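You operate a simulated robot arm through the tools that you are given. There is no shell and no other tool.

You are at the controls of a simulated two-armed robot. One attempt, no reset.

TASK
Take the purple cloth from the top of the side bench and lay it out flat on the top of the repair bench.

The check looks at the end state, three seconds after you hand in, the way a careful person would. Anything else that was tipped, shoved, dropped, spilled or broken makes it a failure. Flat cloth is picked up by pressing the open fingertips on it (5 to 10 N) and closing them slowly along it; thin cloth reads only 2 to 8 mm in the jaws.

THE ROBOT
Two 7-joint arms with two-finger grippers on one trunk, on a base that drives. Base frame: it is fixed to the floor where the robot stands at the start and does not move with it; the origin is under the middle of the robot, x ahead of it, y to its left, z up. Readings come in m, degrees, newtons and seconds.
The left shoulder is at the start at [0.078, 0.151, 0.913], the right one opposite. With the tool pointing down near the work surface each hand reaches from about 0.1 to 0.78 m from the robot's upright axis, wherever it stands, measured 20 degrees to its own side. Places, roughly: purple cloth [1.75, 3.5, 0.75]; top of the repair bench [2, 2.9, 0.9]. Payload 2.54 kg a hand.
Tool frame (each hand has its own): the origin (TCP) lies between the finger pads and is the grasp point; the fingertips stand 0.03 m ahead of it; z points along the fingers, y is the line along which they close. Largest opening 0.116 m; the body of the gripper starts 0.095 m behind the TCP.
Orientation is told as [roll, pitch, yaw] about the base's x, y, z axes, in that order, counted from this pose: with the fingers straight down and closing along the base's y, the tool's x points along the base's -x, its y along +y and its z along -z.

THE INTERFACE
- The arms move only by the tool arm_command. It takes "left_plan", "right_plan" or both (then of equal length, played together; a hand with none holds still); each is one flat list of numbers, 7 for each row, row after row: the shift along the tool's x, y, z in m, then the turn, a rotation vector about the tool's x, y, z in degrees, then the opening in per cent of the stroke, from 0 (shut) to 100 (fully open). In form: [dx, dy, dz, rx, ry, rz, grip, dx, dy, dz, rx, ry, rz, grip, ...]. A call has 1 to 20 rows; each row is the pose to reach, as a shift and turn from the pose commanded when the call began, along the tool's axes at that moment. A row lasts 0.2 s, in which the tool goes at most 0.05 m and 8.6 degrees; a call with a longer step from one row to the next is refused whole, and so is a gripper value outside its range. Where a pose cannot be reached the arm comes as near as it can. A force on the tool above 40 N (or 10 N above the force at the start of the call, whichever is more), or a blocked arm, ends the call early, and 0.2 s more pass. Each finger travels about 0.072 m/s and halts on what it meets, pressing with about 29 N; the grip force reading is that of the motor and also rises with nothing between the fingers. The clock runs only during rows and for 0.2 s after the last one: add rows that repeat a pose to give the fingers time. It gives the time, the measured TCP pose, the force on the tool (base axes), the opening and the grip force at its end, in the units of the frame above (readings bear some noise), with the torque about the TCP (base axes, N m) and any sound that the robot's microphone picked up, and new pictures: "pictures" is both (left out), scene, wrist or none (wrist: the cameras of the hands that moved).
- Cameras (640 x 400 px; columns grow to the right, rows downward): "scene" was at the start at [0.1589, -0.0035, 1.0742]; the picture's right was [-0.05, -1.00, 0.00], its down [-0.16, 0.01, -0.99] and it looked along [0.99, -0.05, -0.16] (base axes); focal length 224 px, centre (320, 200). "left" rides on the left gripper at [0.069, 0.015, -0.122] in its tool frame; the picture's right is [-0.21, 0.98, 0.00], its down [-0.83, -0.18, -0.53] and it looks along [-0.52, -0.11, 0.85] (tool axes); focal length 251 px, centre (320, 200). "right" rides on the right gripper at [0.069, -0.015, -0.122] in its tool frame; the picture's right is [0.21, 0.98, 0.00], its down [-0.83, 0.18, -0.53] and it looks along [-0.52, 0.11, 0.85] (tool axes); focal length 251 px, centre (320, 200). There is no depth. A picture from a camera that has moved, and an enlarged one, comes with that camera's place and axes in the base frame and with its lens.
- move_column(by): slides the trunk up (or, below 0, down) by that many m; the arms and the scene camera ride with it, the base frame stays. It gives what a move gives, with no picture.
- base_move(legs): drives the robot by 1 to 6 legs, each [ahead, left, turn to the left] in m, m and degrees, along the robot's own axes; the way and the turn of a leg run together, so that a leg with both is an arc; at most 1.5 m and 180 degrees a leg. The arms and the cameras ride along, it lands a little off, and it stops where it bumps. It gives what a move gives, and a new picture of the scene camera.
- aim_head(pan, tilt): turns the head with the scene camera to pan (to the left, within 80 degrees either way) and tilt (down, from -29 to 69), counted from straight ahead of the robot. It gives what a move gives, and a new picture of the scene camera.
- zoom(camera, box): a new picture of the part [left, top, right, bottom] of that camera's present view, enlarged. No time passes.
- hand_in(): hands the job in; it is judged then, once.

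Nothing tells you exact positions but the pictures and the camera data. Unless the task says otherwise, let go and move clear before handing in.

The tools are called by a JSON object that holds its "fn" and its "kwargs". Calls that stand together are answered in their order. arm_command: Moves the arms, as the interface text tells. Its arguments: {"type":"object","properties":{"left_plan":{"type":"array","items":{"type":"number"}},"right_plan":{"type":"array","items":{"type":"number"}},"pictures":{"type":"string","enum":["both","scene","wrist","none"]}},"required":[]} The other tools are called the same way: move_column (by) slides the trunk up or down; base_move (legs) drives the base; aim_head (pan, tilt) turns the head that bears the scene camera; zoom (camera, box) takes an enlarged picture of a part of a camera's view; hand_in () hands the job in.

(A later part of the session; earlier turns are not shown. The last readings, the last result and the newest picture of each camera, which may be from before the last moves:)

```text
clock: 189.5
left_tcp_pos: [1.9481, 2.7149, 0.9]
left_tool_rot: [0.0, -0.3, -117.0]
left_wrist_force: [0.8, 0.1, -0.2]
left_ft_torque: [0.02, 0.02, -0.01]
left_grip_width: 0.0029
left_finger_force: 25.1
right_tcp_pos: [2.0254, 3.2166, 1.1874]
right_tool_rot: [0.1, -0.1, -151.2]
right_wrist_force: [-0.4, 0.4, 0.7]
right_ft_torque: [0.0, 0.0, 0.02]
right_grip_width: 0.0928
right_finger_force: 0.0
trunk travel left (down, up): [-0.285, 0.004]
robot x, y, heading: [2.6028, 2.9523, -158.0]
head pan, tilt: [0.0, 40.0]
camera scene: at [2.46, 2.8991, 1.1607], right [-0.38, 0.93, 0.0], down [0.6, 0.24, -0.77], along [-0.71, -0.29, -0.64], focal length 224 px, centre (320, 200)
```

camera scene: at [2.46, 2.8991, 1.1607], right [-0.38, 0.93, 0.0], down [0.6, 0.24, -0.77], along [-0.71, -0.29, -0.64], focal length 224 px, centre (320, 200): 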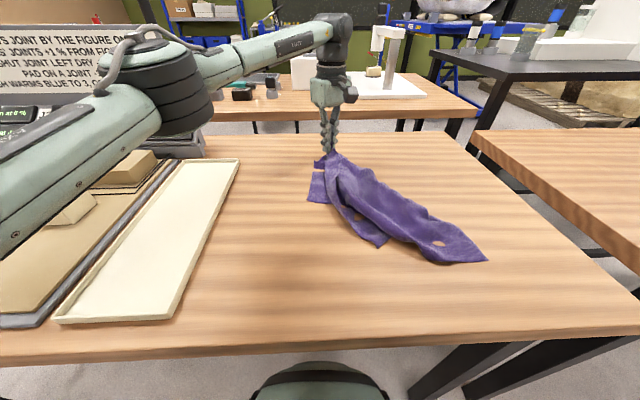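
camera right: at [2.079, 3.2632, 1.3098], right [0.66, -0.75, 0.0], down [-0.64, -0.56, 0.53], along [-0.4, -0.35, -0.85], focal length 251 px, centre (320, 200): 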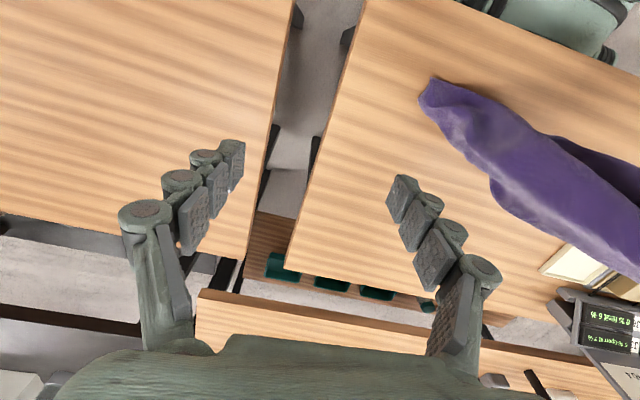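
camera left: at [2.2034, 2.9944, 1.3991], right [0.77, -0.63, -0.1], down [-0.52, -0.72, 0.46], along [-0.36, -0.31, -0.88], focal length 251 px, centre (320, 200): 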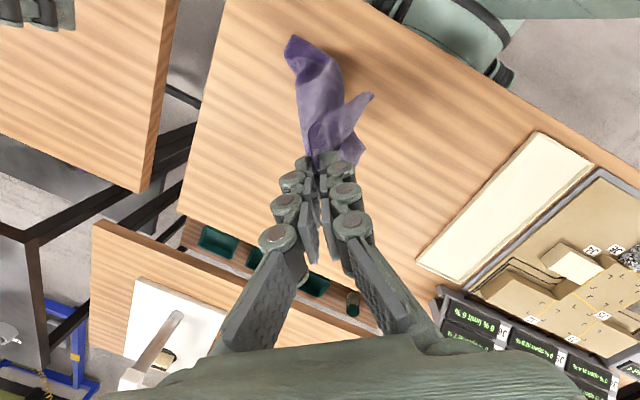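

{"fn": "zoom", "kwargs": {"camera": "scene", "box": [295, 130, 495, 275]}}

{"fn": "zoom", "kwargs": {"camera": "left", "box": [0, 0, 640, 400]}}

{"fn": "zoom", "kwargs": {"camera": "right", "box": [320, 0, 640, 200]}}

```text
2.76 times, centred on (395, 202) of scene
camera zoom: at [2.46, 2.8991, 1.1607], right [-0.38, 0.93, 0.0], down [0.6, 0.24, -0.77], along [-0.71, -0.29, -0.64], focal length 617 px, centre (113, 193)
```

zoom: 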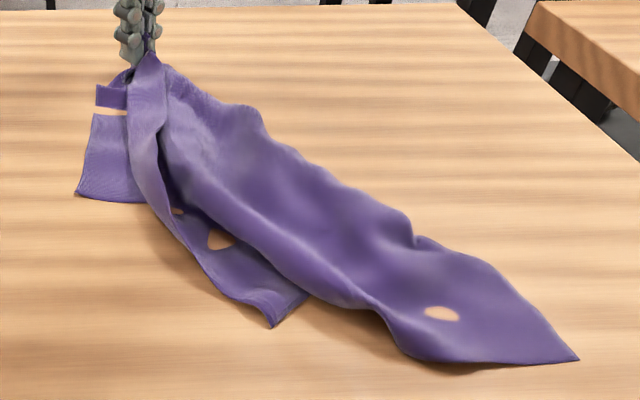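

```text
1.00 times, centred on (320, 200) of left (not enlarged: the box is as wide or as high as the picture)
camera zoom: at [1.9931, 2.7698, 1.0231], right [0.77, -0.63, 0.0], down [-0.53, -0.65, 0.54], along [-0.34, -0.42, -0.84], focal length 251 px, centre (320, 200)
```

zoom: 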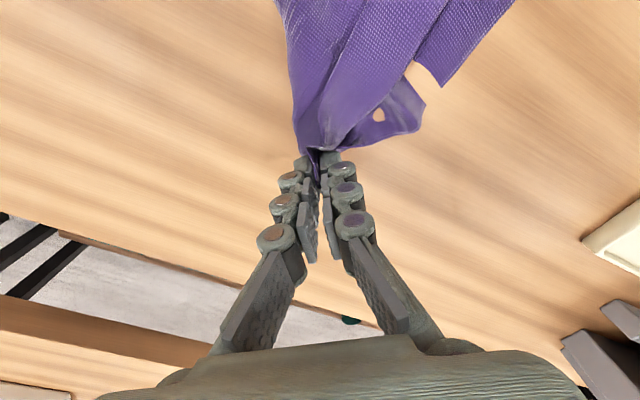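

```text
2.00 times, centred on (480, 100) of right
camera zoom: at [2.0793, 3.2643, 1.3096], right [0.66, -0.75, 0.0], down [-0.64, -0.56, 0.53], along [-0.4, -0.35, -0.84], focal length 503 px, centre (0, 400)
```

zoom: 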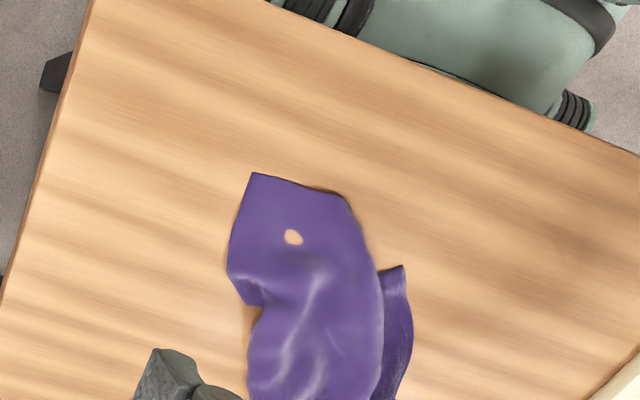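

Both loose corners now peek out on the left/near side: X's tip at about (fwd 0.39, right 0.10), while the left still holds C. I bring the right hand over X's tip with its fingers lined up along that strip.

{"fn": "arm_command", "kwargs": {"right_plan": [-0.001, 0.0386, 0.015, 0, 0, 6.8, 80, -0.0022, 0.0771, 0.03, 0, 0, 13.6, 75, -0.0033, 0.1157, 0.05, 0, 0, 20.3, 70, -0.0044, 0.1542, 0.07, 0, 0, 27.1, 65, -0.0056, 0.1928, 0.09, 0, 0, 33.9, 60, -0.0067, 0.2313, 0.115, 0, 0, 40.7, 60, -0.0078, 0.2699, 0.14, 0, 0, 47.4, 60, -0.0089, 0.3084, 0.165, 0, 0, 54.2, 60, -0.01, 0.347, 0.187, 0, 0, 61, 60, -0.01, 0.347, 0.187, 0, 0, 61, 60], "pictures": "both"}}

```text
clock: 191.7
left_tcp_pos: [1.9495, 2.7158, 0.9005]
left_tool_rot: [-0.1, -0.3, -117.0]
left_wrist_force: [1.1, -1.7, 1.1]
left_ft_torque: [-0.04, -0.05, 0.01]
left_grip_width: 0.0039
left_finger_force: 37.3
right_tcp_pos: [2.1861, 2.9097, 1.0004]
right_tool_rot: [0.1, 0.1, 147.8]
right_wrist_force: [0.2, -0.1, -0.4]
right_ft_torque: [0.04, -0.01, 0.02]
right_grip_width: 0.0698
right_finger_force: 0.2
trunk travel left (down, up): [-0.285, 0.004]
robot x, y, heading: [2.6028, 2.9569, -157.8]
head pan, tilt: [0.0, 40.0]
camera scene: at [2.4599, 2.8993, 1.1606], right [-0.38, 0.93, 0.0], down [0.6, 0.24, -0.77], along [-0.71, -0.29, -0.64], focal length 224 px, centre (320, 200)
camera right: at [2.2529, 2.8865, 1.1233], right [-0.34, -0.94, 0.0], down [-0.8, 0.29, 0.53], along [-0.5, 0.18, -0.85], focal length 251 px, centre (320, 200)
```

scene: 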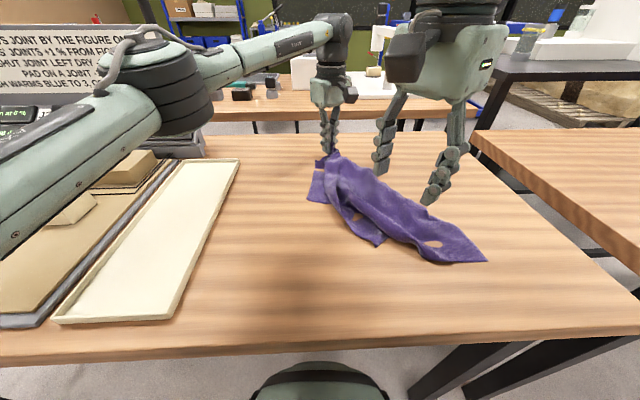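
right: 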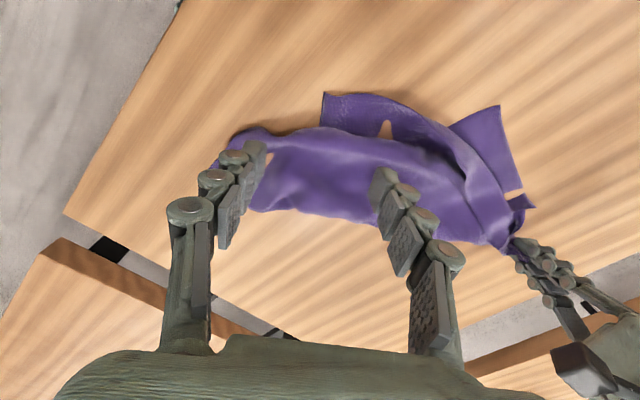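

{"fn": "zoom", "kwargs": {"camera": "right", "box": [210, 70, 560, 270]}}

```text
1.83 times, centred on (385, 170) of right
camera zoom: at [2.2529, 2.8865, 1.1233], right [-0.34, -0.94, 0.0], down [-0.8, 0.29, 0.53], along [-0.5, 0.18, -0.85], focal length 460 px, centre (201, 255)
```

zoom: 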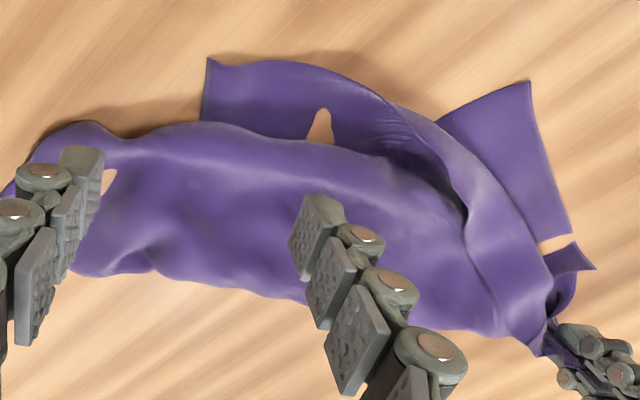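

Very clear: X's hem strip is exposed along the hem toward C. I place both right fingers on that strip.

{"fn": "arm_command", "kwargs": {"right_plan": [0.0095, 0.0425, 0, 0, 0, 0, 52, 0.0095, 0.0425, 0.03, 0, 0, 0, 52, 0.0095, 0.0425, 0.06, 0, 0, 0, 52, 0.0095, 0.0425, 0.075, 0, 0, 0, 52, 0.0095, 0.0425, 0.075, 0, 0, 0, 52], "pictures": "wrist"}}

```text
clock: 192.9
left_tcp_pos: [1.9473, 2.715, 0.9004]
left_tool_rot: [-0.2, -0.3, -117.0]
left_wrist_force: [-0.8, 1.7, -1.2]
left_ft_torque: [-0.01, -0.08, 0.0]
left_grip_width: 0.0047
left_finger_force: 31.4
right_tcp_pos: [2.1714, 2.8652, 0.9246]
right_tool_rot: [0.0, -0.1, 147.8]
right_wrist_force: [-0.1, -0.7, 0.8]
right_ft_torque: [-0.04, 0.0, 0.04]
right_grip_width: 0.0602
right_finger_force: 0.0
trunk travel left (down, up): [-0.285, 0.004]
robot x, y, heading: [2.6001, 2.9579, -158.0]
head pan, tilt: [0.0, 40.0]
camera right: at [2.2382, 2.8421, 1.0487], right [-0.34, -0.94, 0.0], down [-0.8, 0.29, 0.53], along [-0.5, 0.18, -0.85], focal length 251 px, centre (320, 200)
```

right: 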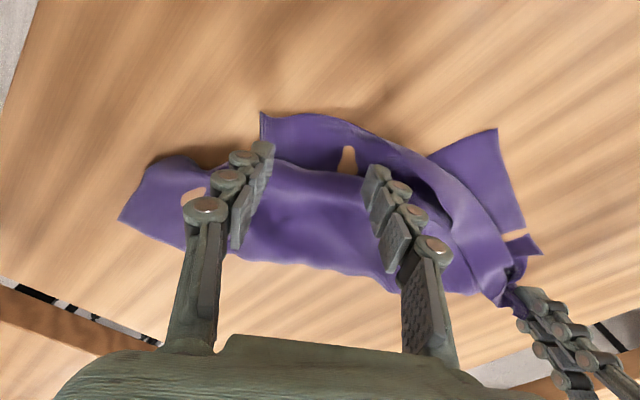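

{"fn": "arm_command", "kwargs": {"right_plan": [0, 0, 0.015, 0, 0, 0, 52, 0, 0, 0.03, 0, 0, 0, 52, 0, 0, 0.036, 0, 0, 0, 52, 0, 0, 0.038, 0, 0, 0, 52, 0, 0, 0.038, 0, 0, 0, 52], "pictures": "wrist"}}

```text
clock: 194.1
left_tcp_pos: [1.949, 2.7155, 0.9016]
left_tool_rot: [-0.2, -0.2, -117.0]
left_wrist_force: [0.8, -1.4, -0.3]
left_ft_torque: [-0.01, 0.0, -0.02]
left_grip_width: 0.0043
left_finger_force: 28.7
right_tcp_pos: [2.1707, 2.8675, 0.8885]
right_tool_rot: [0.3, -0.1, 147.8]
right_wrist_force: [-1.1, 1.5, 16.7]
right_ft_torque: [0.18, 0.07, -0.03]
right_grip_width: 0.0604
right_finger_force: 0.6
trunk travel left (down, up): [-0.285, 0.004]
robot x, y, heading: [2.602, 2.9575, -158.0]
head pan, tilt: [0.0, 40.0]
camera right: at [2.2376, 2.8433, 1.0119], right [-0.34, -0.94, 0.0], down [-0.79, 0.29, 0.54], along [-0.51, 0.18, -0.84], focal length 251 px, centre (320, 200)
```

right: 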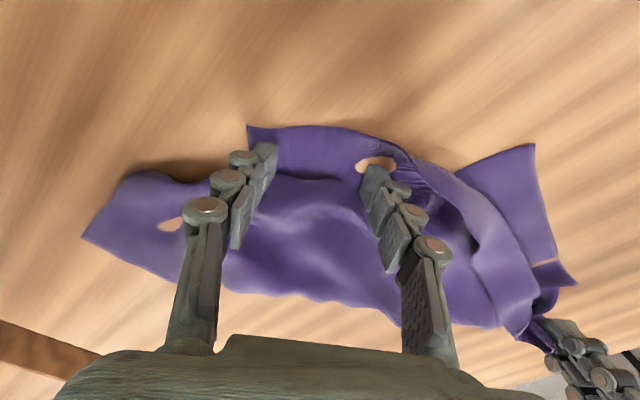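

Good contact. I close slowly, easing upward a bit.

{"fn": "arm_command", "kwargs": {"right_plan": [0, 0, -0.001, 0, 0, 0, 50, 0, 0, -0.0015, 0, 0, 0, 47, 0, 0, -0.0019, 0, 0, 0, 44, 0, 0, -0.0022, 0, 0, 0, 41, 0, 0, -0.0025, 0, 0, 0, 38, 0, 0, -0.0028, 0, 0, 0, 35, 0, 0, -0.003, 0, 0, 0, 32, 0, 0, -0.0031, 0, 0, 0, 29, 0, 0, -0.0032, 0, 0, 0, 26, 0, 0, -0.0032, 0, 0, 0, 23, 0, 0, -0.0032, 0, 0, 0, 20, 0, 0, -0.0032, 0, 0, 0, 17, 0, 0, -0.0032, 0, 0, 0, 14, 0, 0, -0.0032, 0, 0, 0, 11, 0, 0, -0.0032, 0, 0, 0, 8, 0, 0, -0.0032, 0, 0, 0, 5, 0, 0, -0.0032, 0, 0, 0, 2, 0, 0, -0.0032, 0, 0, 0, 0, 0, 0, -0.0032, 0, 0, 0, 0], "pictures": "wrist"}}

```text
clock: 198.1
left_tcp_pos: [1.9483, 2.7144, 0.9013]
left_tool_rot: [-0.2, -0.3, -117.0]
left_wrist_force: [1.5, 0.2, -1.6]
left_ft_torque: [0.01, 0.02, -0.02]
left_grip_width: 0.004
left_finger_force: 27.6
right_tcp_pos: [2.1697, 2.8673, 0.8905]
right_tool_rot: [0.0, 0.0, 147.7]
right_wrist_force: [0.1, 0.0, 30.0]
right_ft_torque: [-0.26, 0.11, 0.0]
right_grip_width: 0.0002
right_finger_force: 23.9
trunk travel left (down, up): [-0.285, 0.004]
robot x, y, heading: [2.6037, 2.9567, -157.9]
head pan, tilt: [0.0, 40.0]
camera right: at [2.2365, 2.8433, 1.0138], right [-0.34, -0.94, 0.0], down [-0.8, 0.29, 0.53], along [-0.5, 0.18, -0.85], focal length 251 px, centre (320, 200)
```

right: 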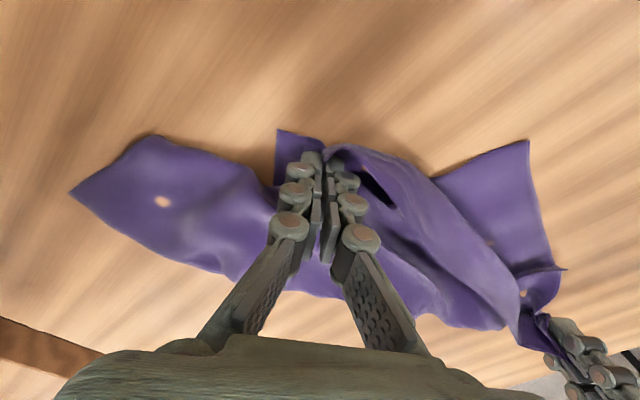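

{"fn": "arm_command", "kwargs": {"right_plan": [0, 0, -0.01, 0, 0, 0, 0, 0, 0, -0.025, 0, 0, 0, 0, 0, 0, -0.04, 0, 0, 0, 0, 0, 0, -0.04, 0, 0, 0, 0], "pictures": "both"}}

```text
clock: 199.1
left_tcp_pos: [1.9487, 2.7149, 0.9008]
left_tool_rot: [-0.1, -0.3, -117.1]
left_wrist_force: [1.7, -1.3, -1.9]
left_ft_torque: [-0.02, 0.01, 0.01]
left_grip_width: 0.0038
left_finger_force: 38.0
right_tcp_pos: [2.1709, 2.8677, 0.9303]
right_tool_rot: [0.1, 0.1, 147.8]
right_wrist_force: [-0.3, -0.2, 1.2]
right_ft_torque: [-0.04, -0.03, -0.02]
right_grip_width: 0.0022
right_finger_force: 33.9
trunk travel left (down, up): [-0.285, 0.004]
robot x, y, heading: [2.609, 2.9559, -157.8]
head pan, tilt: [0.0, 40.0]
camera scene: at [2.4599, 2.899, 1.1606], right [-0.38, 0.93, 0.0], down [0.6, 0.24, -0.77], along [-0.71, -0.29, -0.64], focal length 224 px, centre (320, 200)
camera right: at [2.237, 2.8443, 1.0534], right [-0.34, -0.94, 0.0], down [-0.8, 0.29, 0.53], along [-0.5, 0.18, -0.85], focal length 251 px, centre (320, 200)
```

scene: 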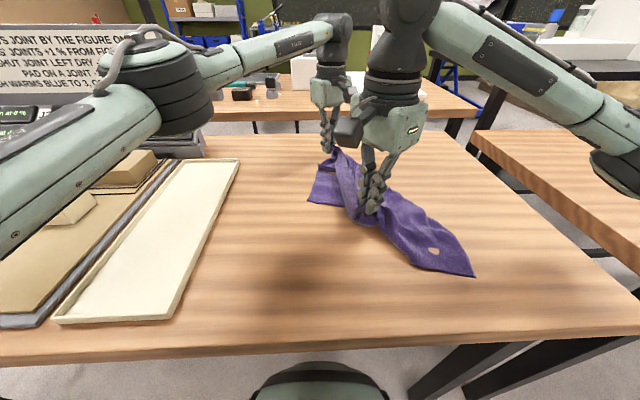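
right: 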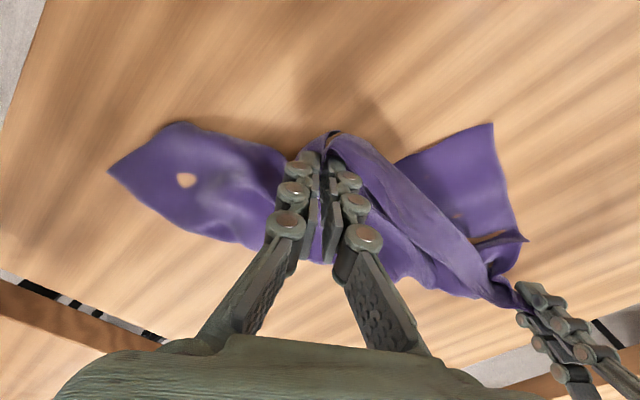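

The right hand has X's hem now (it rises with the hand). I lift both together slowly, keeping their spacing.

{"fn": "arm_command", "kwargs": {"left_plan": [0, 0, -0.02, 0, 0, 0, 0, 0, 0, -0.04, 0, 0, 0, 0, 0.0101, 0.0087, -0.065, 0, 0, 0, 0, 0.0201, 0.0175, -0.09, 0, 0, 0, 0, 0.0302, 0.0262, -0.115, 0, 0, 0, 0, 0.0403, 0.035, -0.14, 0, 0, 0, 0, 0.0503, 0.0437, -0.165, 0, 0, 0, 0, 0.0604, 0.0525, -0.19, 0, 0, 0, 0, 0.0604, 0.0525, -0.19, 0, 0, 0, 0], "right_plan": [0, 0, -0.01, 0, 0, 0, 0, 0, 0, -0.02, 0, 0, 0, 0, 0.0078, -0.0108, -0.042, 0, 0, 0, 0, 0.0156, -0.0216, -0.065, 0, 0, 0, 0, 0.0234, -0.0324, -0.088, 0, 0, 0, 0, 0.0312, -0.0432, -0.112, 0, 0, 0, 0, 0.0389, -0.0541, -0.136, 0, 0, 0, 0, 0.0467, -0.0649, -0.16, 0, 0, 0, 0, 0.0467, -0.0649, -0.16, 0, 0, 0, 0], "pictures": "both"}}

```text
clock: 201.1
left_tcp_pos: [2.0238, 2.746, 1.0899]
left_tool_rot: [-0.1, -0.1, -116.9]
left_wrist_force: [-0.2, 0.5, -0.4]
left_ft_torque: [0.04, -0.01, 0.01]
left_grip_width: 0.0027
left_finger_force: 27.6
right_tcp_pos: [2.2429, 2.8961, 1.0895]
right_tool_rot: [-0.1, 0.2, 147.8]
right_wrist_force: [-0.7, 0.4, -3.0]
right_ft_torque: [-0.01, -0.05, -0.01]
right_grip_width: 0.0047
right_finger_force: 36.0
trunk travel left (down, up): [-0.285, 0.004]
robot x, y, heading: [2.6044, 2.957, -157.8]
head pan, tilt: [0.0, 40.0]
camera scene: at [2.4595, 2.8989, 1.1605], right [-0.38, 0.93, 0.0], down [0.6, 0.24, -0.77], along [-0.71, -0.29, -0.64], focal length 224 px, centre (320, 200)
camera right: at [2.3103, 2.8728, 1.2142], right [-0.34, -0.94, 0.0], down [-0.8, 0.29, 0.53], along [-0.5, 0.18, -0.85], focal length 251 px, centre (320, 200)
camera left: at [2.0681, 2.8, 1.2119], right [0.77, -0.63, 0.0], down [-0.53, -0.65, 0.54], along [-0.34, -0.41, -0.84], focal length 251 px, centre (320, 200)
```

scene: 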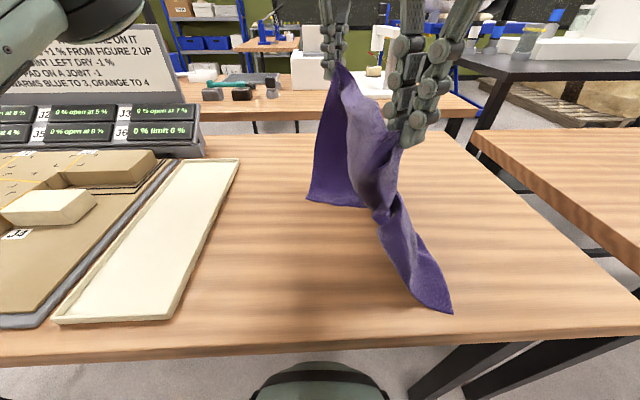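
right: 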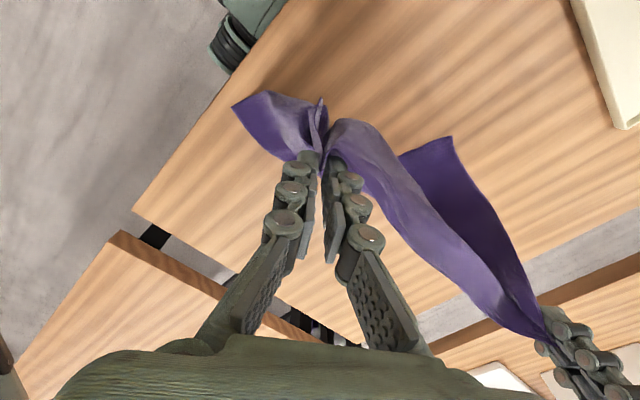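
left: 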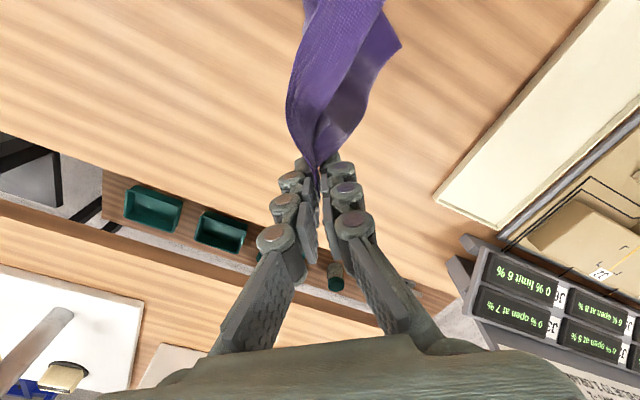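

The sheet now hangs cleanly from its long hem, held at C and X, with the other two corners below. I raise it clear and swing the hem round so it runs left–right in front of me.

{"fn": "arm_command", "kwargs": {"left_plan": [0, 0, -0.02, 0, 0, 0, 0, 0.0083, 0.0205, -0.035, 0, 0, 0, 0, 0.0166, 0.0409, -0.05, 0, 0, 0, 0, 0.0249, 0.0614, -0.065, 0, 0, 0, 0, 0.0332, 0.0819, -0.08, 0, 0, 0, 0, 0.0416, 0.1024, -0.08, 0, 0, 0, 0, 0.0499, 0.1228, -0.08, 0, 0, 0, 0, 0.0582, 0.1433, -0.08, 0, 0, 0, 0, 0.0665, 0.1638, -0.08, 0, 0, 0, 0, 0.0748, 0.1842, -0.08, 0, 0, 0, 0, 0.0831, 0.2047, -0.08, 0, 0, 0, 0, 0.0831, 0.2047, -0.08, 0, 0, 0, 0], "right_plan": [0, 0, -0.02, 0, 0, 0, 0, -0.0125, -0.0014, -0.035, 0, 0, -5.4, 0, -0.0251, -0.0028, -0.05, 0, 0, -10.8, 0, -0.0376, -0.0042, -0.065, 0, 0, -16.2, 0, -0.0502, -0.0056, -0.08, 0, 0, -21.6, 0, -0.0627, -0.007, -0.08, 0, 0, -27, 0, -0.0752, -0.0083, -0.08, 0, 0, -32.4, 0, -0.0878, -0.0097, -0.08, 0, 0, -37.8, 0, -0.1003, -0.0111, -0.08, 0, 0, -43.2, 0, -0.1129, -0.0125, -0.08, 0, 0, -48.6, 0, -0.1254, -0.0139, -0.08, 0, 0, -54, 0, -0.1254, -0.0139, -0.08, 0, 0, -54, 0], "pictures": "both"}}

```text
clock: 203.7
left_tcp_pos: [2.2401, 2.7286, 1.1718]
left_tool_rot: [-0.2, -0.2, -116.9]
left_wrist_force: [-0.3, -0.3, -1.0]
left_ft_torque: [0.03, 0.06, -0.03]
left_grip_width: 0.0002
left_finger_force: 24.7
right_tcp_pos: [2.1429, 2.9769, 1.1693]
right_tool_rot: [0.0, -0.1, -158.2]
right_wrist_force: [0.2, 0.4, -0.7]
right_ft_torque: [0.03, -0.02, -0.01]
right_grip_width: 0.0002
right_finger_force: 28.6
trunk travel left (down, up): [-0.285, 0.004]
robot x, y, heading: [2.6008, 2.9567, -158.0]
head pan, tilt: [0.0, 40.0]
camera scene: at [2.4596, 2.899, 1.1605], right [-0.38, 0.93, 0.0], down [0.6, 0.24, -0.77], along [-0.71, -0.29, -0.64], focal length 224 px, centre (320, 200)
camera right: at [2.203, 3.0165, 1.2933], right [0.56, -0.83, 0.0], down [-0.7, -0.47, 0.53], along [-0.44, -0.3, -0.85], focal length 251 px, centre (320, 200)
camera left: at [2.2853, 2.7828, 1.2921], right [0.77, -0.63, 0.0], down [-0.53, -0.65, 0.54], along [-0.34, -0.42, -0.84], focal length 251 px, centre (320, 200)
```

scene: 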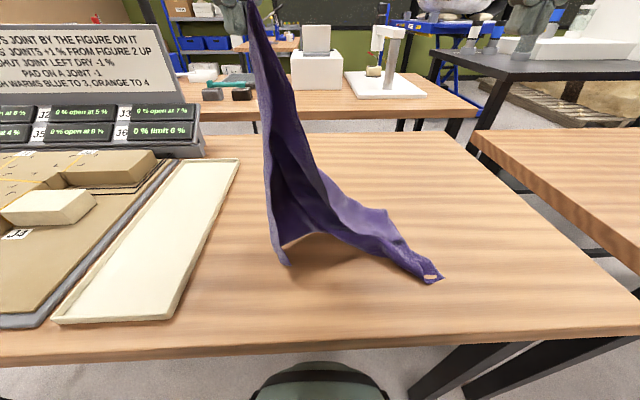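
right: 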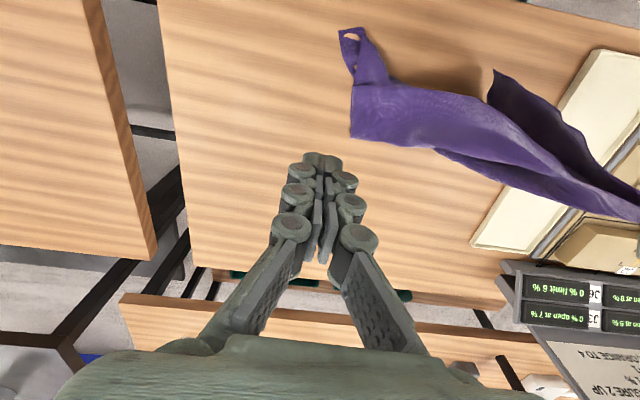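
left: 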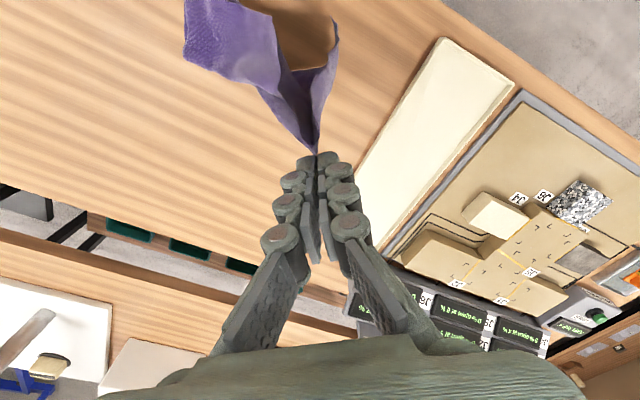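

X slipped from the right hand, but the sheet has opened out well. I lay C down forward now, hinging about the hanging corner below it.

{"fn": "arm_command", "kwargs": {"left_plan": [-0.0267, -0.0206, 0.0155, 0, 0, 0, 0, -0.0553, -0.0428, 0.0295, 0, 0, 0, 0, -0.0824, -0.0637, 0.0479, 0, 0, 0, 0, -0.1073, -0.0827, 0.0706, 0, 0, 0, 0, -0.13, -0.0996, 0.0972, 0, 0, 0, 0, -0.1498, -0.1142, 0.1272, 0, 0, 0, 0, -0.1665, -0.1261, 0.16, 0, 0, 0, 0, -0.1799, -0.1351, 0.1953, 0, 0, 0, 0, -0.1898, -0.1411, 0.2323, 0, 0, 0, 0, -0.196, -0.1438, 0.2704, 0, 0, 0, 0, -0.196, -0.1438, 0.2704, 0, 0, 0, 0], "pictures": "both"}}

{"fn": "zoom", "kwargs": {"camera": "right", "box": [320, 0, 640, 230]}}

```text
clock: 206.1
left_tcp_pos: [2.02, 2.6184, 0.9016]
left_tool_rot: [-0.1, -0.3, -117.1]
left_wrist_force: [-0.4, -1.8, 1.9]
left_ft_torque: [0.1, -0.03, -0.02]
left_grip_width: 0.0
left_finger_force: 23.1
right_tcp_pos: [2.1428, 2.9771, 1.1689]
right_tool_rot: [0.0, 0.0, -158.3]
right_wrist_force: [0.6, -0.3, 0.0]
right_ft_torque: [-0.03, -0.01, 0.02]
right_grip_width: 0.0
right_finger_force: 28.7
trunk travel left (down, up): [-0.285, 0.004]
robot x, y, heading: [2.6034, 2.9539, -157.8]
head pan, tilt: [0.0, 40.0]
camera scene: at [2.46, 2.8991, 1.1607], right [-0.38, 0.93, 0.0], down [0.6, 0.24, -0.77], along [-0.71, -0.29, -0.64], focal length 224 px, centre (320, 200)
camera left: at [2.065, 2.6716, 1.0239], right [0.77, -0.63, 0.0], down [-0.53, -0.65, 0.54], along [-0.34, -0.42, -0.84], focal length 251 px, centre (320, 200)
```

scene: 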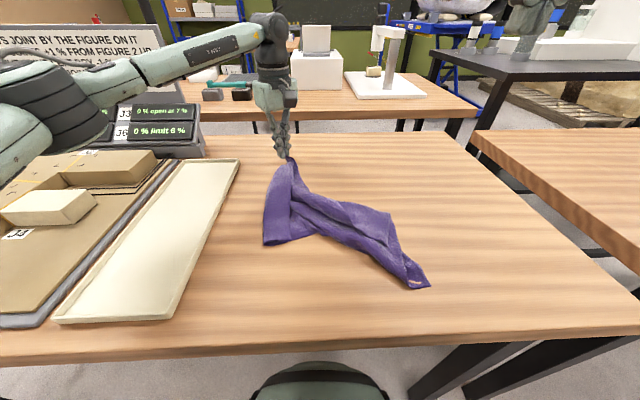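
left: 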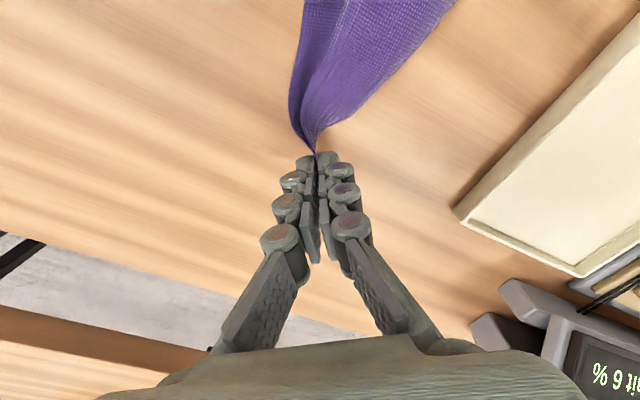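

```text
1.74 times, centred on (480, 115) of right
camera zoom: at [2.2037, 3.0166, 1.2934], right [0.56, -0.83, 0.0], down [-0.7, -0.47, 0.53], along [-0.44, -0.3, -0.85], focal length 437 px, centre (42, 348)
```

zoom: 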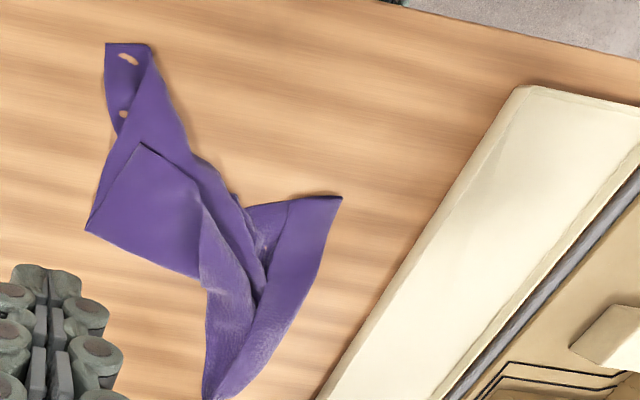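

The outline now runs in the proper order C–X–A–P around the cloth, with only a pleat in the middle. I release C and look from above.

{"fn": "arm_command", "kwargs": {"left_plan": [0, 0, 0.006, 0, 0, 0, 0, 0, 0, 0.006, 0, 0, 0, 8, 0, 0, 0.006, 0, 0, 0, 16, 0, 0, 0, 0, 0, 0, 24, 0, 0, -0.03, 0, 0, 0, 32, 0, 0, -0.07, 0, 0, 0, 40, 0, 0, -0.11, 0, 0, 0, 40, 0, 0, -0.15, 0, 0, 0, 40], "right_plan": [0.02, -0.02, 0, 0, 0, 0, 20, 0.04, -0.04, 0, 0, 0, 0, 40, 0.06, -0.06, 0, 0, 0, 0, 60, 0.06, -0.07, 0, 0, 0, 0, 80, 0.06, -0.07, 0, 0, 0, 0, 80, 0.06, -0.07, 0, 0, 0, 0, 80, 0.06, -0.07, 0, 0, 0, 0, 80, 0.06, -0.07, 0, 0, 0, 0, 80], "pictures": "both"}}

{"fn": "zoom", "kwargs": {"camera": "right", "box": [340, 0, 640, 240]}}

{"fn": "zoom", "kwargs": {"camera": "scene", "box": [240, 130, 460, 300]}}

```text
clock: 207.9
left_tcp_pos: [2.0246, 2.6182, 1.0525]
left_tool_rot: [0.0, -0.2, -117.0]
left_wrist_force: [0.6, 0.1, -0.1]
left_ft_torque: [0.03, -0.04, 0.0]
left_grip_width: 0.0463
left_finger_force: 0.1
right_tcp_pos: [2.1737, 3.0641, 1.1708]
right_tool_rot: [0.1, -0.1, -158.2]
right_wrist_force: [-0.2, 0.5, 0.0]
right_ft_torque: [0.01, -0.02, -0.01]
right_grip_width: 0.0928
right_finger_force: 0.1
trunk travel left (down, up): [-0.285, 0.004]
robot x, y, heading: [2.6017, 2.9582, -157.8]
head pan, tilt: [0.0, 40.0]
camera scene: at [2.4601, 2.8994, 1.1606], right [-0.38, 0.93, 0.0], down [0.6, 0.24, -0.77], along [-0.71, -0.29, -0.64], focal length 224 px, centre (320, 200)
camera right: at [2.2334, 3.1038, 1.2946], right [0.56, -0.83, 0.0], down [-0.7, -0.47, 0.53], along [-0.44, -0.3, -0.84], focal length 251 px, centre (320, 200)
camera left: at [2.0689, 2.6724, 1.1743], right [0.77, -0.63, 0.0], down [-0.53, -0.65, 0.54], along [-0.34, -0.42, -0.84], focal length 251 px, centre (320, 200)
```

scene: 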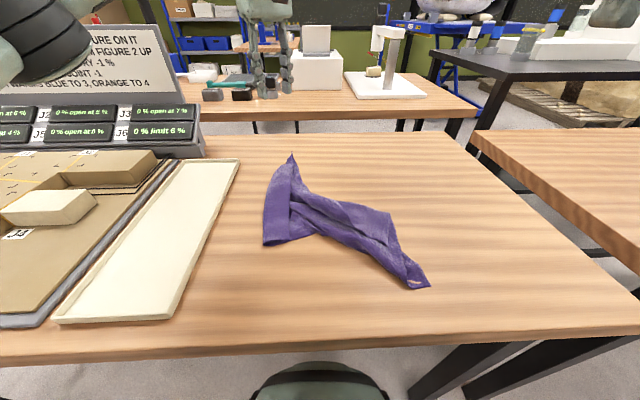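
right: 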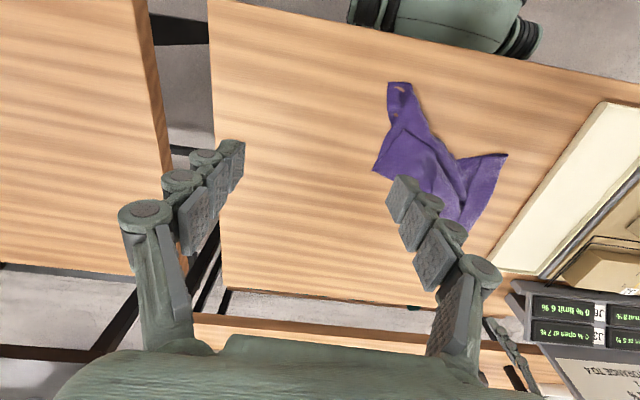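
left: 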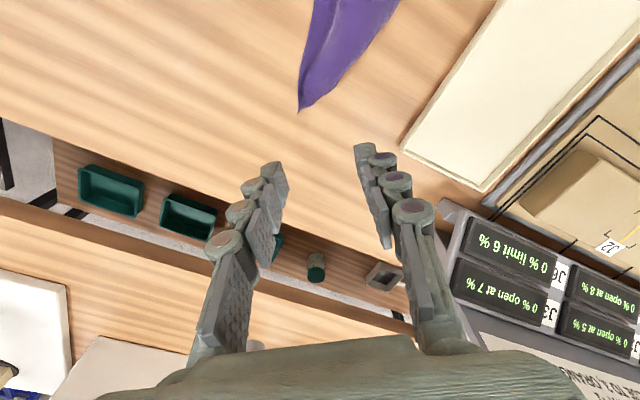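

```text
1.67 times, centred on (490, 120) of right
camera zoom: at [2.2334, 3.1038, 1.2946], right [0.56, -0.83, 0.0], down [-0.7, -0.47, 0.53], along [-0.44, -0.3, -0.84], focal length 419 px, centre (37, 333)
```

zoom: 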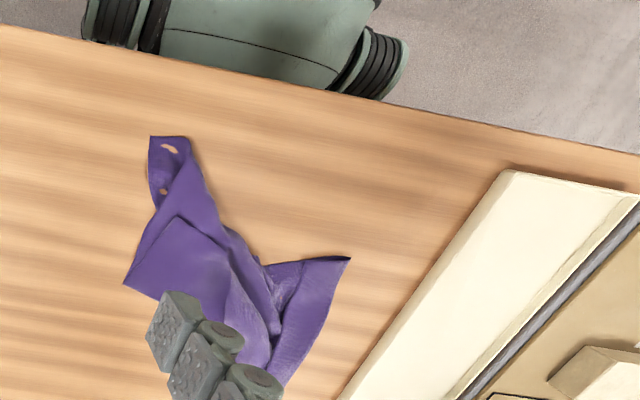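

```text
2.35 times, centred on (350, 215) of scene
camera zoom: at [2.4601, 2.8994, 1.1606], right [-0.38, 0.93, 0.0], down [0.6, 0.24, -0.77], along [-0.71, -0.29, -0.64], focal length 526 px, centre (249, 165)
```

zoom: 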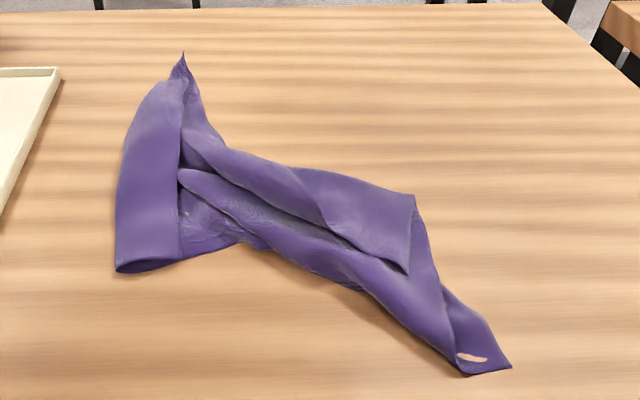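

Now every corner is visible. Plan: pin corner P with the left hand and pull the A end out to the right with the right hand, then do the same for X. I move both hands into place.

{"fn": "arm_command", "kwargs": {"left_plan": [0.0278, 0.0187, 0.0, 0, 0, 0, 20, 0.0556, 0.0373, 0.02, 0, 0, 0, 0, 0.0834, 0.056, 0.05, 0, 0, 0, 0, 0.1111, 0.0746, 0.08, 0, 0, 0, 0, 0.1389, 0.0933, 0.1, 0, 0, 0, 0, 0.1667, 0.1119, 0.12, 0, 0, 0, 0, 0.1945, 0.1306, 0.135, 0, 0, 0, 0, 0.1945, 0.1306, 0.135, 0, 0, 0, 0], "right_plan": [0.0014, 0.0173, 0.0343, 0, 0, 0, 75, 0.0028, 0.0346, 0.0686, 0, 0, 0, 70, 0.0043, 0.0519, 0.1029, 0, 0, 0, 65, 0.0057, 0.0691, 0.1371, 0, 0, 0, 60, 0.0071, 0.0864, 0.1714, 0, 0, 0, 60, 0.0085, 0.1037, 0.2057, 0, 0, 0, 60, 0.01, 0.121, 0.235, 0, 0, 0, 60, 0.01, 0.121, 0.235, 0, 0, 0, 60], "pictures": "both"}}

```text
clock: 209.7
left_tcp_pos: [2.2269, 2.7329, 0.9176]
left_tool_rot: [-0.1, -0.1, -116.9]
left_wrist_force: [0.3, -0.7, 0.7]
left_ft_torque: [0.0, -0.01, 0.0]
left_grip_width: 0.0
left_finger_force: 28.6
right_tcp_pos: [2.2276, 2.954, 0.9352]
right_tool_rot: [0.1, 0.0, -158.3]
right_wrist_force: [-0.2, -0.8, 0.4]
right_ft_torque: [-0.02, 0.05, 0.02]
right_grip_width: 0.0696
right_finger_force: 0.1
trunk travel left (down, up): [-0.285, 0.004]
robot x, y, heading: [2.606, 2.9566, -157.8]
head pan, tilt: [0.0, 40.0]
camera scene: at [2.4598, 2.8991, 1.1606], right [-0.38, 0.93, 0.0], down [0.6, 0.24, -0.77], along [-0.71, -0.29, -0.64], focal length 224 px, centre (320, 200)
camera right: at [2.2863, 2.9942, 1.0579], right [0.56, -0.83, 0.0], down [-0.7, -0.47, 0.53], along [-0.44, -0.3, -0.84], focal length 251 px, centre (320, 200)
camera left: at [2.2714, 2.7869, 1.0395], right [0.77, -0.63, 0.0], down [-0.53, -0.65, 0.54], along [-0.34, -0.41, -0.84], focal length 251 px, centre (320, 200)
```

scene: 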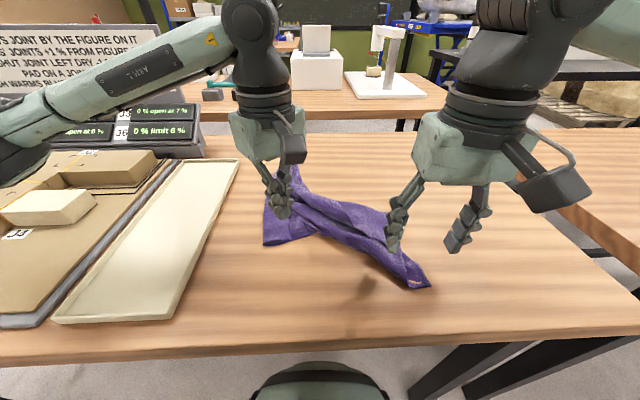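
right: 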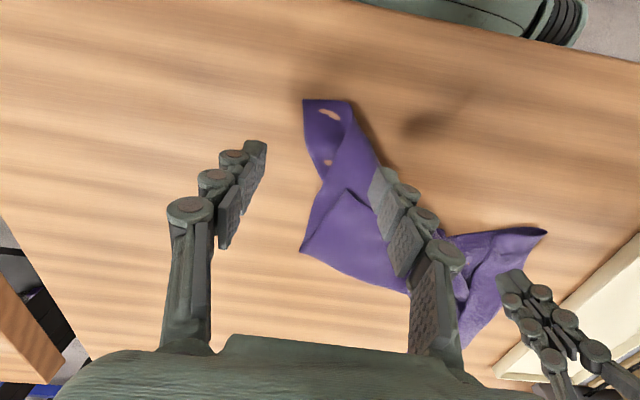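
left: 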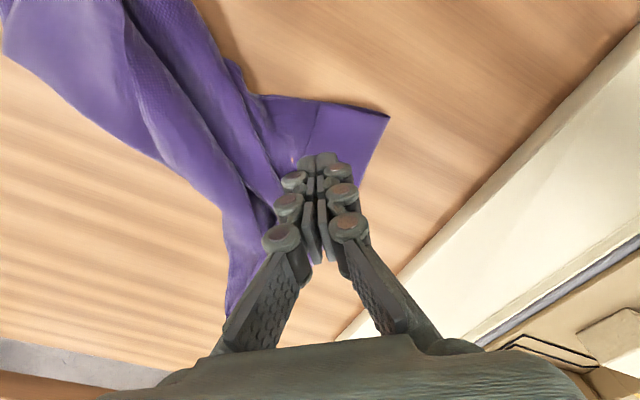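

{"fn": "zoom", "kwargs": {"camera": "right", "box": [270, 80, 430, 300]}}

{"fn": "arm_command", "kwargs": {"left_plan": [0, 0, 0.015, 0, 0, 0, 0, 0, 0, 0.025, 0, 0, 0, 0, 0, 0, 0.029, 0, 0, 0, 0, 0, 0, 0.029, 0, 0, 0, 0], "pictures": "none"}}

```text
1.82 times, centred on (350, 190) of right
camera zoom: at [2.2863, 2.9942, 1.0579], right [0.56, -0.83, 0.0], down [-0.7, -0.47, 0.53], along [-0.44, -0.3, -0.84], focal length 457 px, centre (266, 218)
```

zoom: 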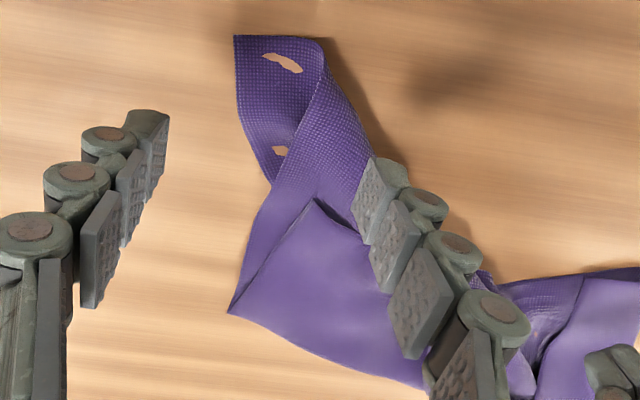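

```text
clock: 210.7
left_tcp_pos: [2.2279, 2.7312, 0.8877]
left_tool_rot: [-0.3, -0.3, -116.9]
left_wrist_force: [-1.2, -2.1, 15.8]
left_ft_torque: [-0.03, -0.05, -0.03]
left_grip_width: 0.0
left_finger_force: 28.5
right_tcp_pos: [2.2268, 2.9554, 0.9363]
right_tool_rot: [0.2, -0.1, -158.3]
right_wrist_force: [-0.4, -0.1, -0.3]
right_ft_torque: [-0.02, 0.02, 0.03]
right_grip_width: 0.0696
right_finger_force: 0.0
trunk travel left (down, up): [-0.285, 0.004]
robot x, y, heading: [2.6035, 2.9553, -158.2]
head pan, tilt: [0.0, 40.0]
```

Left pins P at 16 N. I lower the right hand on the A end with a narrow opening and pinch it.

{"fn": "arm_command", "kwargs": {"right_plan": [0.006, 0.001, 0.012, 0, 0, 0, 50, 0.013, 0.003, 0.025, 0, 0, 0, 38, 0.013, 0.003, 0.038, 0, 0, 0, 32, 0.013, 0.003, 0.045, 0, 0, 0, 32, 0.013, 0.003, 0.047, 0, 0, 0, 32, 0.013, 0.003, 0.047, 0, 0, 0, 32], "pictures": "wrist"}}

```text
clock: 212.1
left_tcp_pos: [2.2292, 2.7317, 0.8891]
left_tool_rot: [-0.2, -0.2, -117.0]
left_wrist_force: [-5.1, -0.6, 20.2]
left_ft_torque: [0.02, 0.07, 0.03]
left_grip_width: 0.0001
left_finger_force: 28.5
right_tcp_pos: [2.2444, 2.9552, 0.8898]
right_tool_rot: [0.2, -0.5, -158.3]
right_wrist_force: [-1.3, -3.1, 22.1]
right_ft_torque: [-0.47, -0.04, -0.03]
right_grip_width: 0.0365
right_finger_force: 0.0
trunk travel left (down, up): [-0.285, 0.004]
robot x, y, heading: [2.6014, 2.9544, -157.9]
head pan, tilt: [0.0, 40.0]
camera right: at [2.3031, 2.9963, 1.0121], right [0.56, -0.83, 0.0], down [-0.7, -0.47, 0.54], along [-0.45, -0.3, -0.84], focal length 251 px, centre (320, 200)
```

right: 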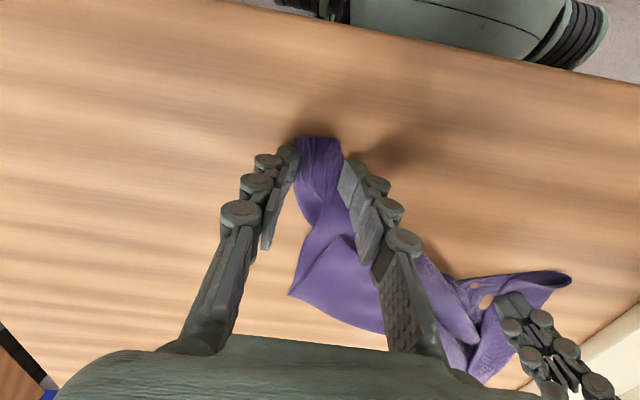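

{"fn": "arm_command", "kwargs": {"right_plan": [0, 0, -0.001, 0, 0, 0, 30, 0, 0, -0.001, 0, 0, 0, 27, 0, 0, -0.001, 0, 0, 0, 24, 0, 0, -0.001, 0, 0, 0, 21, 0, 0, -0.001, 0, 0, 0, 18, 0, 0, -0.001, 0, 0, 0, 15, 0, 0, -0.001, 0, 0, 0, 12, 0, 0, -0.001, 0, 0, 0, 9, 0, 0, -0.001, 0, 0, 0, 6, 0, 0, -0.001, 0, 0, 0, 3, 0, 0, -0.001, 0, 0, 0, 0, 0, 0, -0.001, 0, 0, 0, 0], "pictures": "wrist"}}

```text
clock: 214.7
left_tcp_pos: [2.2287, 2.7316, 0.8883]
left_tool_rot: [-0.3, -0.2, -117.0]
left_wrist_force: [-0.5, -2.1, 29.1]
left_ft_torque: [0.02, -0.1, 0.01]
left_grip_width: 0.0
left_finger_force: 28.3
right_tcp_pos: [2.2428, 2.957, 0.8899]
right_tool_rot: [0.0, -0.2, -158.1]
right_wrist_force: [-0.6, 1.4, 12.3]
right_ft_torque: [-0.58, 0.12, 0.02]
right_grip_width: 0.0001
right_finger_force: 25.1
trunk travel left (down, up): [-0.285, 0.004]
robot x, y, heading: [2.6038, 2.9565, -158.0]
head pan, tilt: [0.0, 40.0]
camera right: at [2.3026, 2.997, 1.0126], right [0.56, -0.83, 0.0], down [-0.7, -0.47, 0.54], along [-0.44, -0.3, -0.84], focal length 251 px, centre (320, 200)
```

right: 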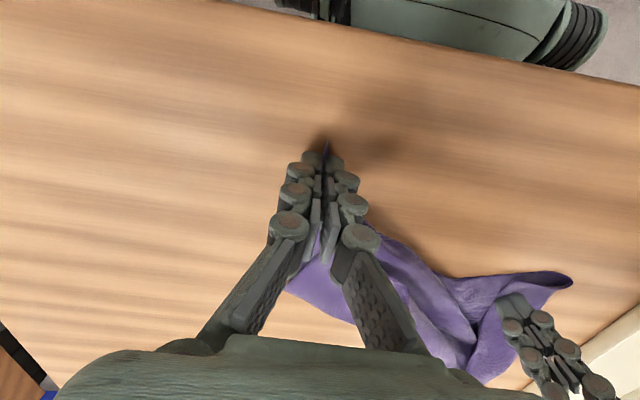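

The A end is bunched in the jaws. I draw it out to the right with P pinned.

{"fn": "arm_command", "kwargs": {"right_plan": [0, 0, -0.005, 0, 0, 0, 0, -0.008, -0.021, -0.008, 0, 0, 0, 0, -0.017, -0.042, -0.008, 0, 0, 0, 0, -0.026, -0.063, -0.008, 0, 0, 0, 0, -0.035, -0.084, -0.008, 0, 0, 0, 0, -0.044, -0.105, -0.008, 0, 0, 0, 0, -0.053, -0.127, -0.008, 0, 0, 0, 0, -0.061, -0.148, -0.008, 0, 0, 0, 0, -0.07, -0.165, -0.008, 0, 0, 0, 0, -0.07, -0.165, -0.008, 0, 0, 0, 0], "pictures": "both"}}

```text
clock: 216.9
left_tcp_pos: [2.2271, 2.7312, 0.8872]
left_tool_rot: [-0.3, -0.4, -117.0]
left_wrist_force: [-3.6, 13.1, 24.8]
left_ft_torque: [0.4, 0.23, -0.06]
left_grip_width: 0.0
left_finger_force: 28.4
right_tcp_pos: [2.1164, 3.0811, 0.8961]
right_tool_rot: [0.1, -0.2, -158.2]
right_wrist_force: [5.8, -17.5, 3.3]
right_ft_torque: [-0.58, -0.27, 0.23]
right_grip_width: 0.001
right_finger_force: 27.5
trunk travel left (down, up): [-0.285, 0.004]
robot x, y, heading: [2.6052, 2.9571, -158.2]
head pan, tilt: [0.0, 40.0]
camera scene: at [2.4614, 2.8994, 1.1609], right [-0.38, 0.93, 0.0], down [0.59, 0.24, -0.77], along [-0.71, -0.29, -0.64], focal length 224 px, centre (320, 200)
camera right: at [2.1759, 3.1216, 1.0195], right [0.56, -0.83, 0.0], down [-0.7, -0.47, 0.54], along [-0.44, -0.3, -0.84], focal length 251 px, centre (320, 200)
```

scene: 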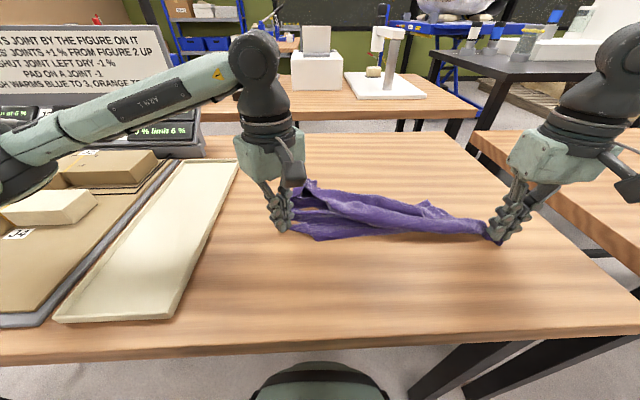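
right: 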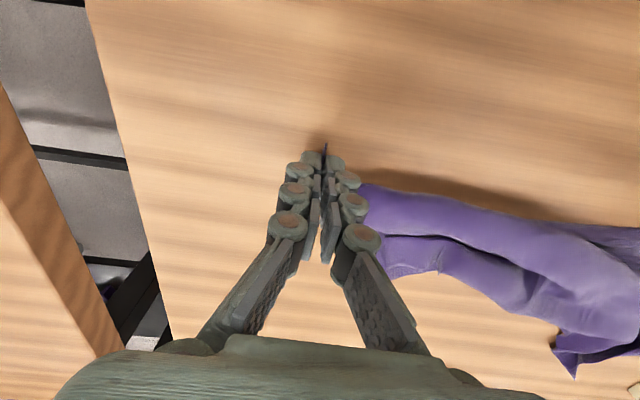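

Excellent: the A–P side is taut. I look at the far side now.

{"fn": "zoom", "kwargs": {"camera": "scene", "box": [260, 150, 540, 260]}}

{"fn": "zoom", "kwargs": {"camera": "left", "box": [0, 0, 640, 400]}}

{"fn": "zoom", "kwargs": {"camera": "right", "box": [340, 130, 640, 400]}}

```text
2.29 times, centred on (400, 205) of scene
camera zoom: at [2.4614, 2.8994, 1.1609], right [-0.38, 0.93, 0.0], down [0.59, 0.24, -0.77], along [-0.71, -0.29, -0.64], focal length 511 px, centre (137, 189)
```

zoom: 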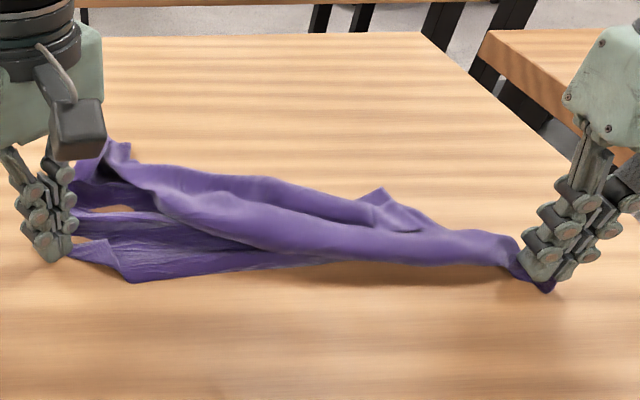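

```text
1.00 times, centred on (320, 200) of left (not enlarged: the box is as wide or as high as the picture)
camera zoom: at [2.2738, 2.7857, 1.0101], right [0.77, -0.63, 0.0], down [-0.53, -0.65, 0.54], along [-0.34, -0.41, -0.84], focal length 251 px, centre (320, 200)
```

zoom: 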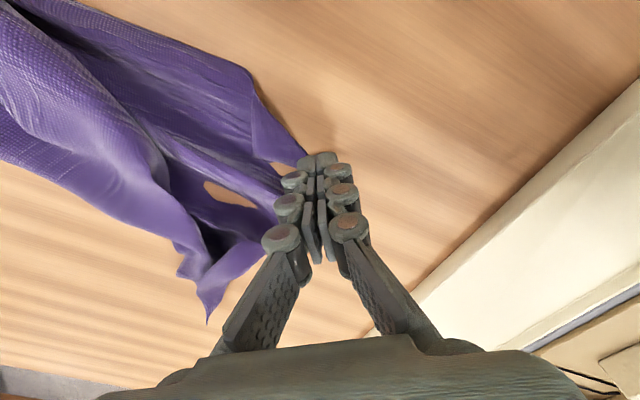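

```text
1.48 times, centred on (490, 265) of right
camera zoom: at [2.1759, 3.1216, 1.0195], right [0.56, -0.83, 0.0], down [-0.7, -0.47, 0.54], along [-0.44, -0.3, -0.84], focal length 372 px, centre (68, 104)
```

zoom: 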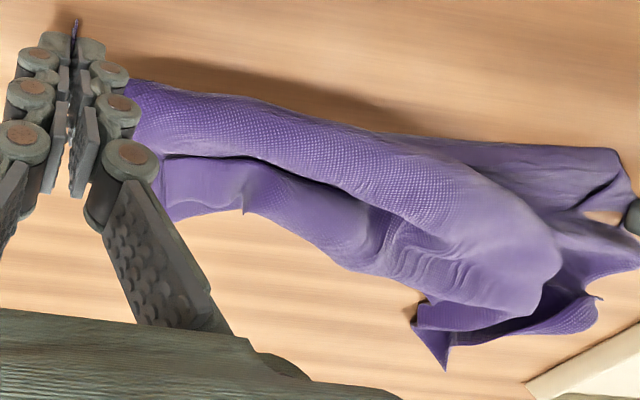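

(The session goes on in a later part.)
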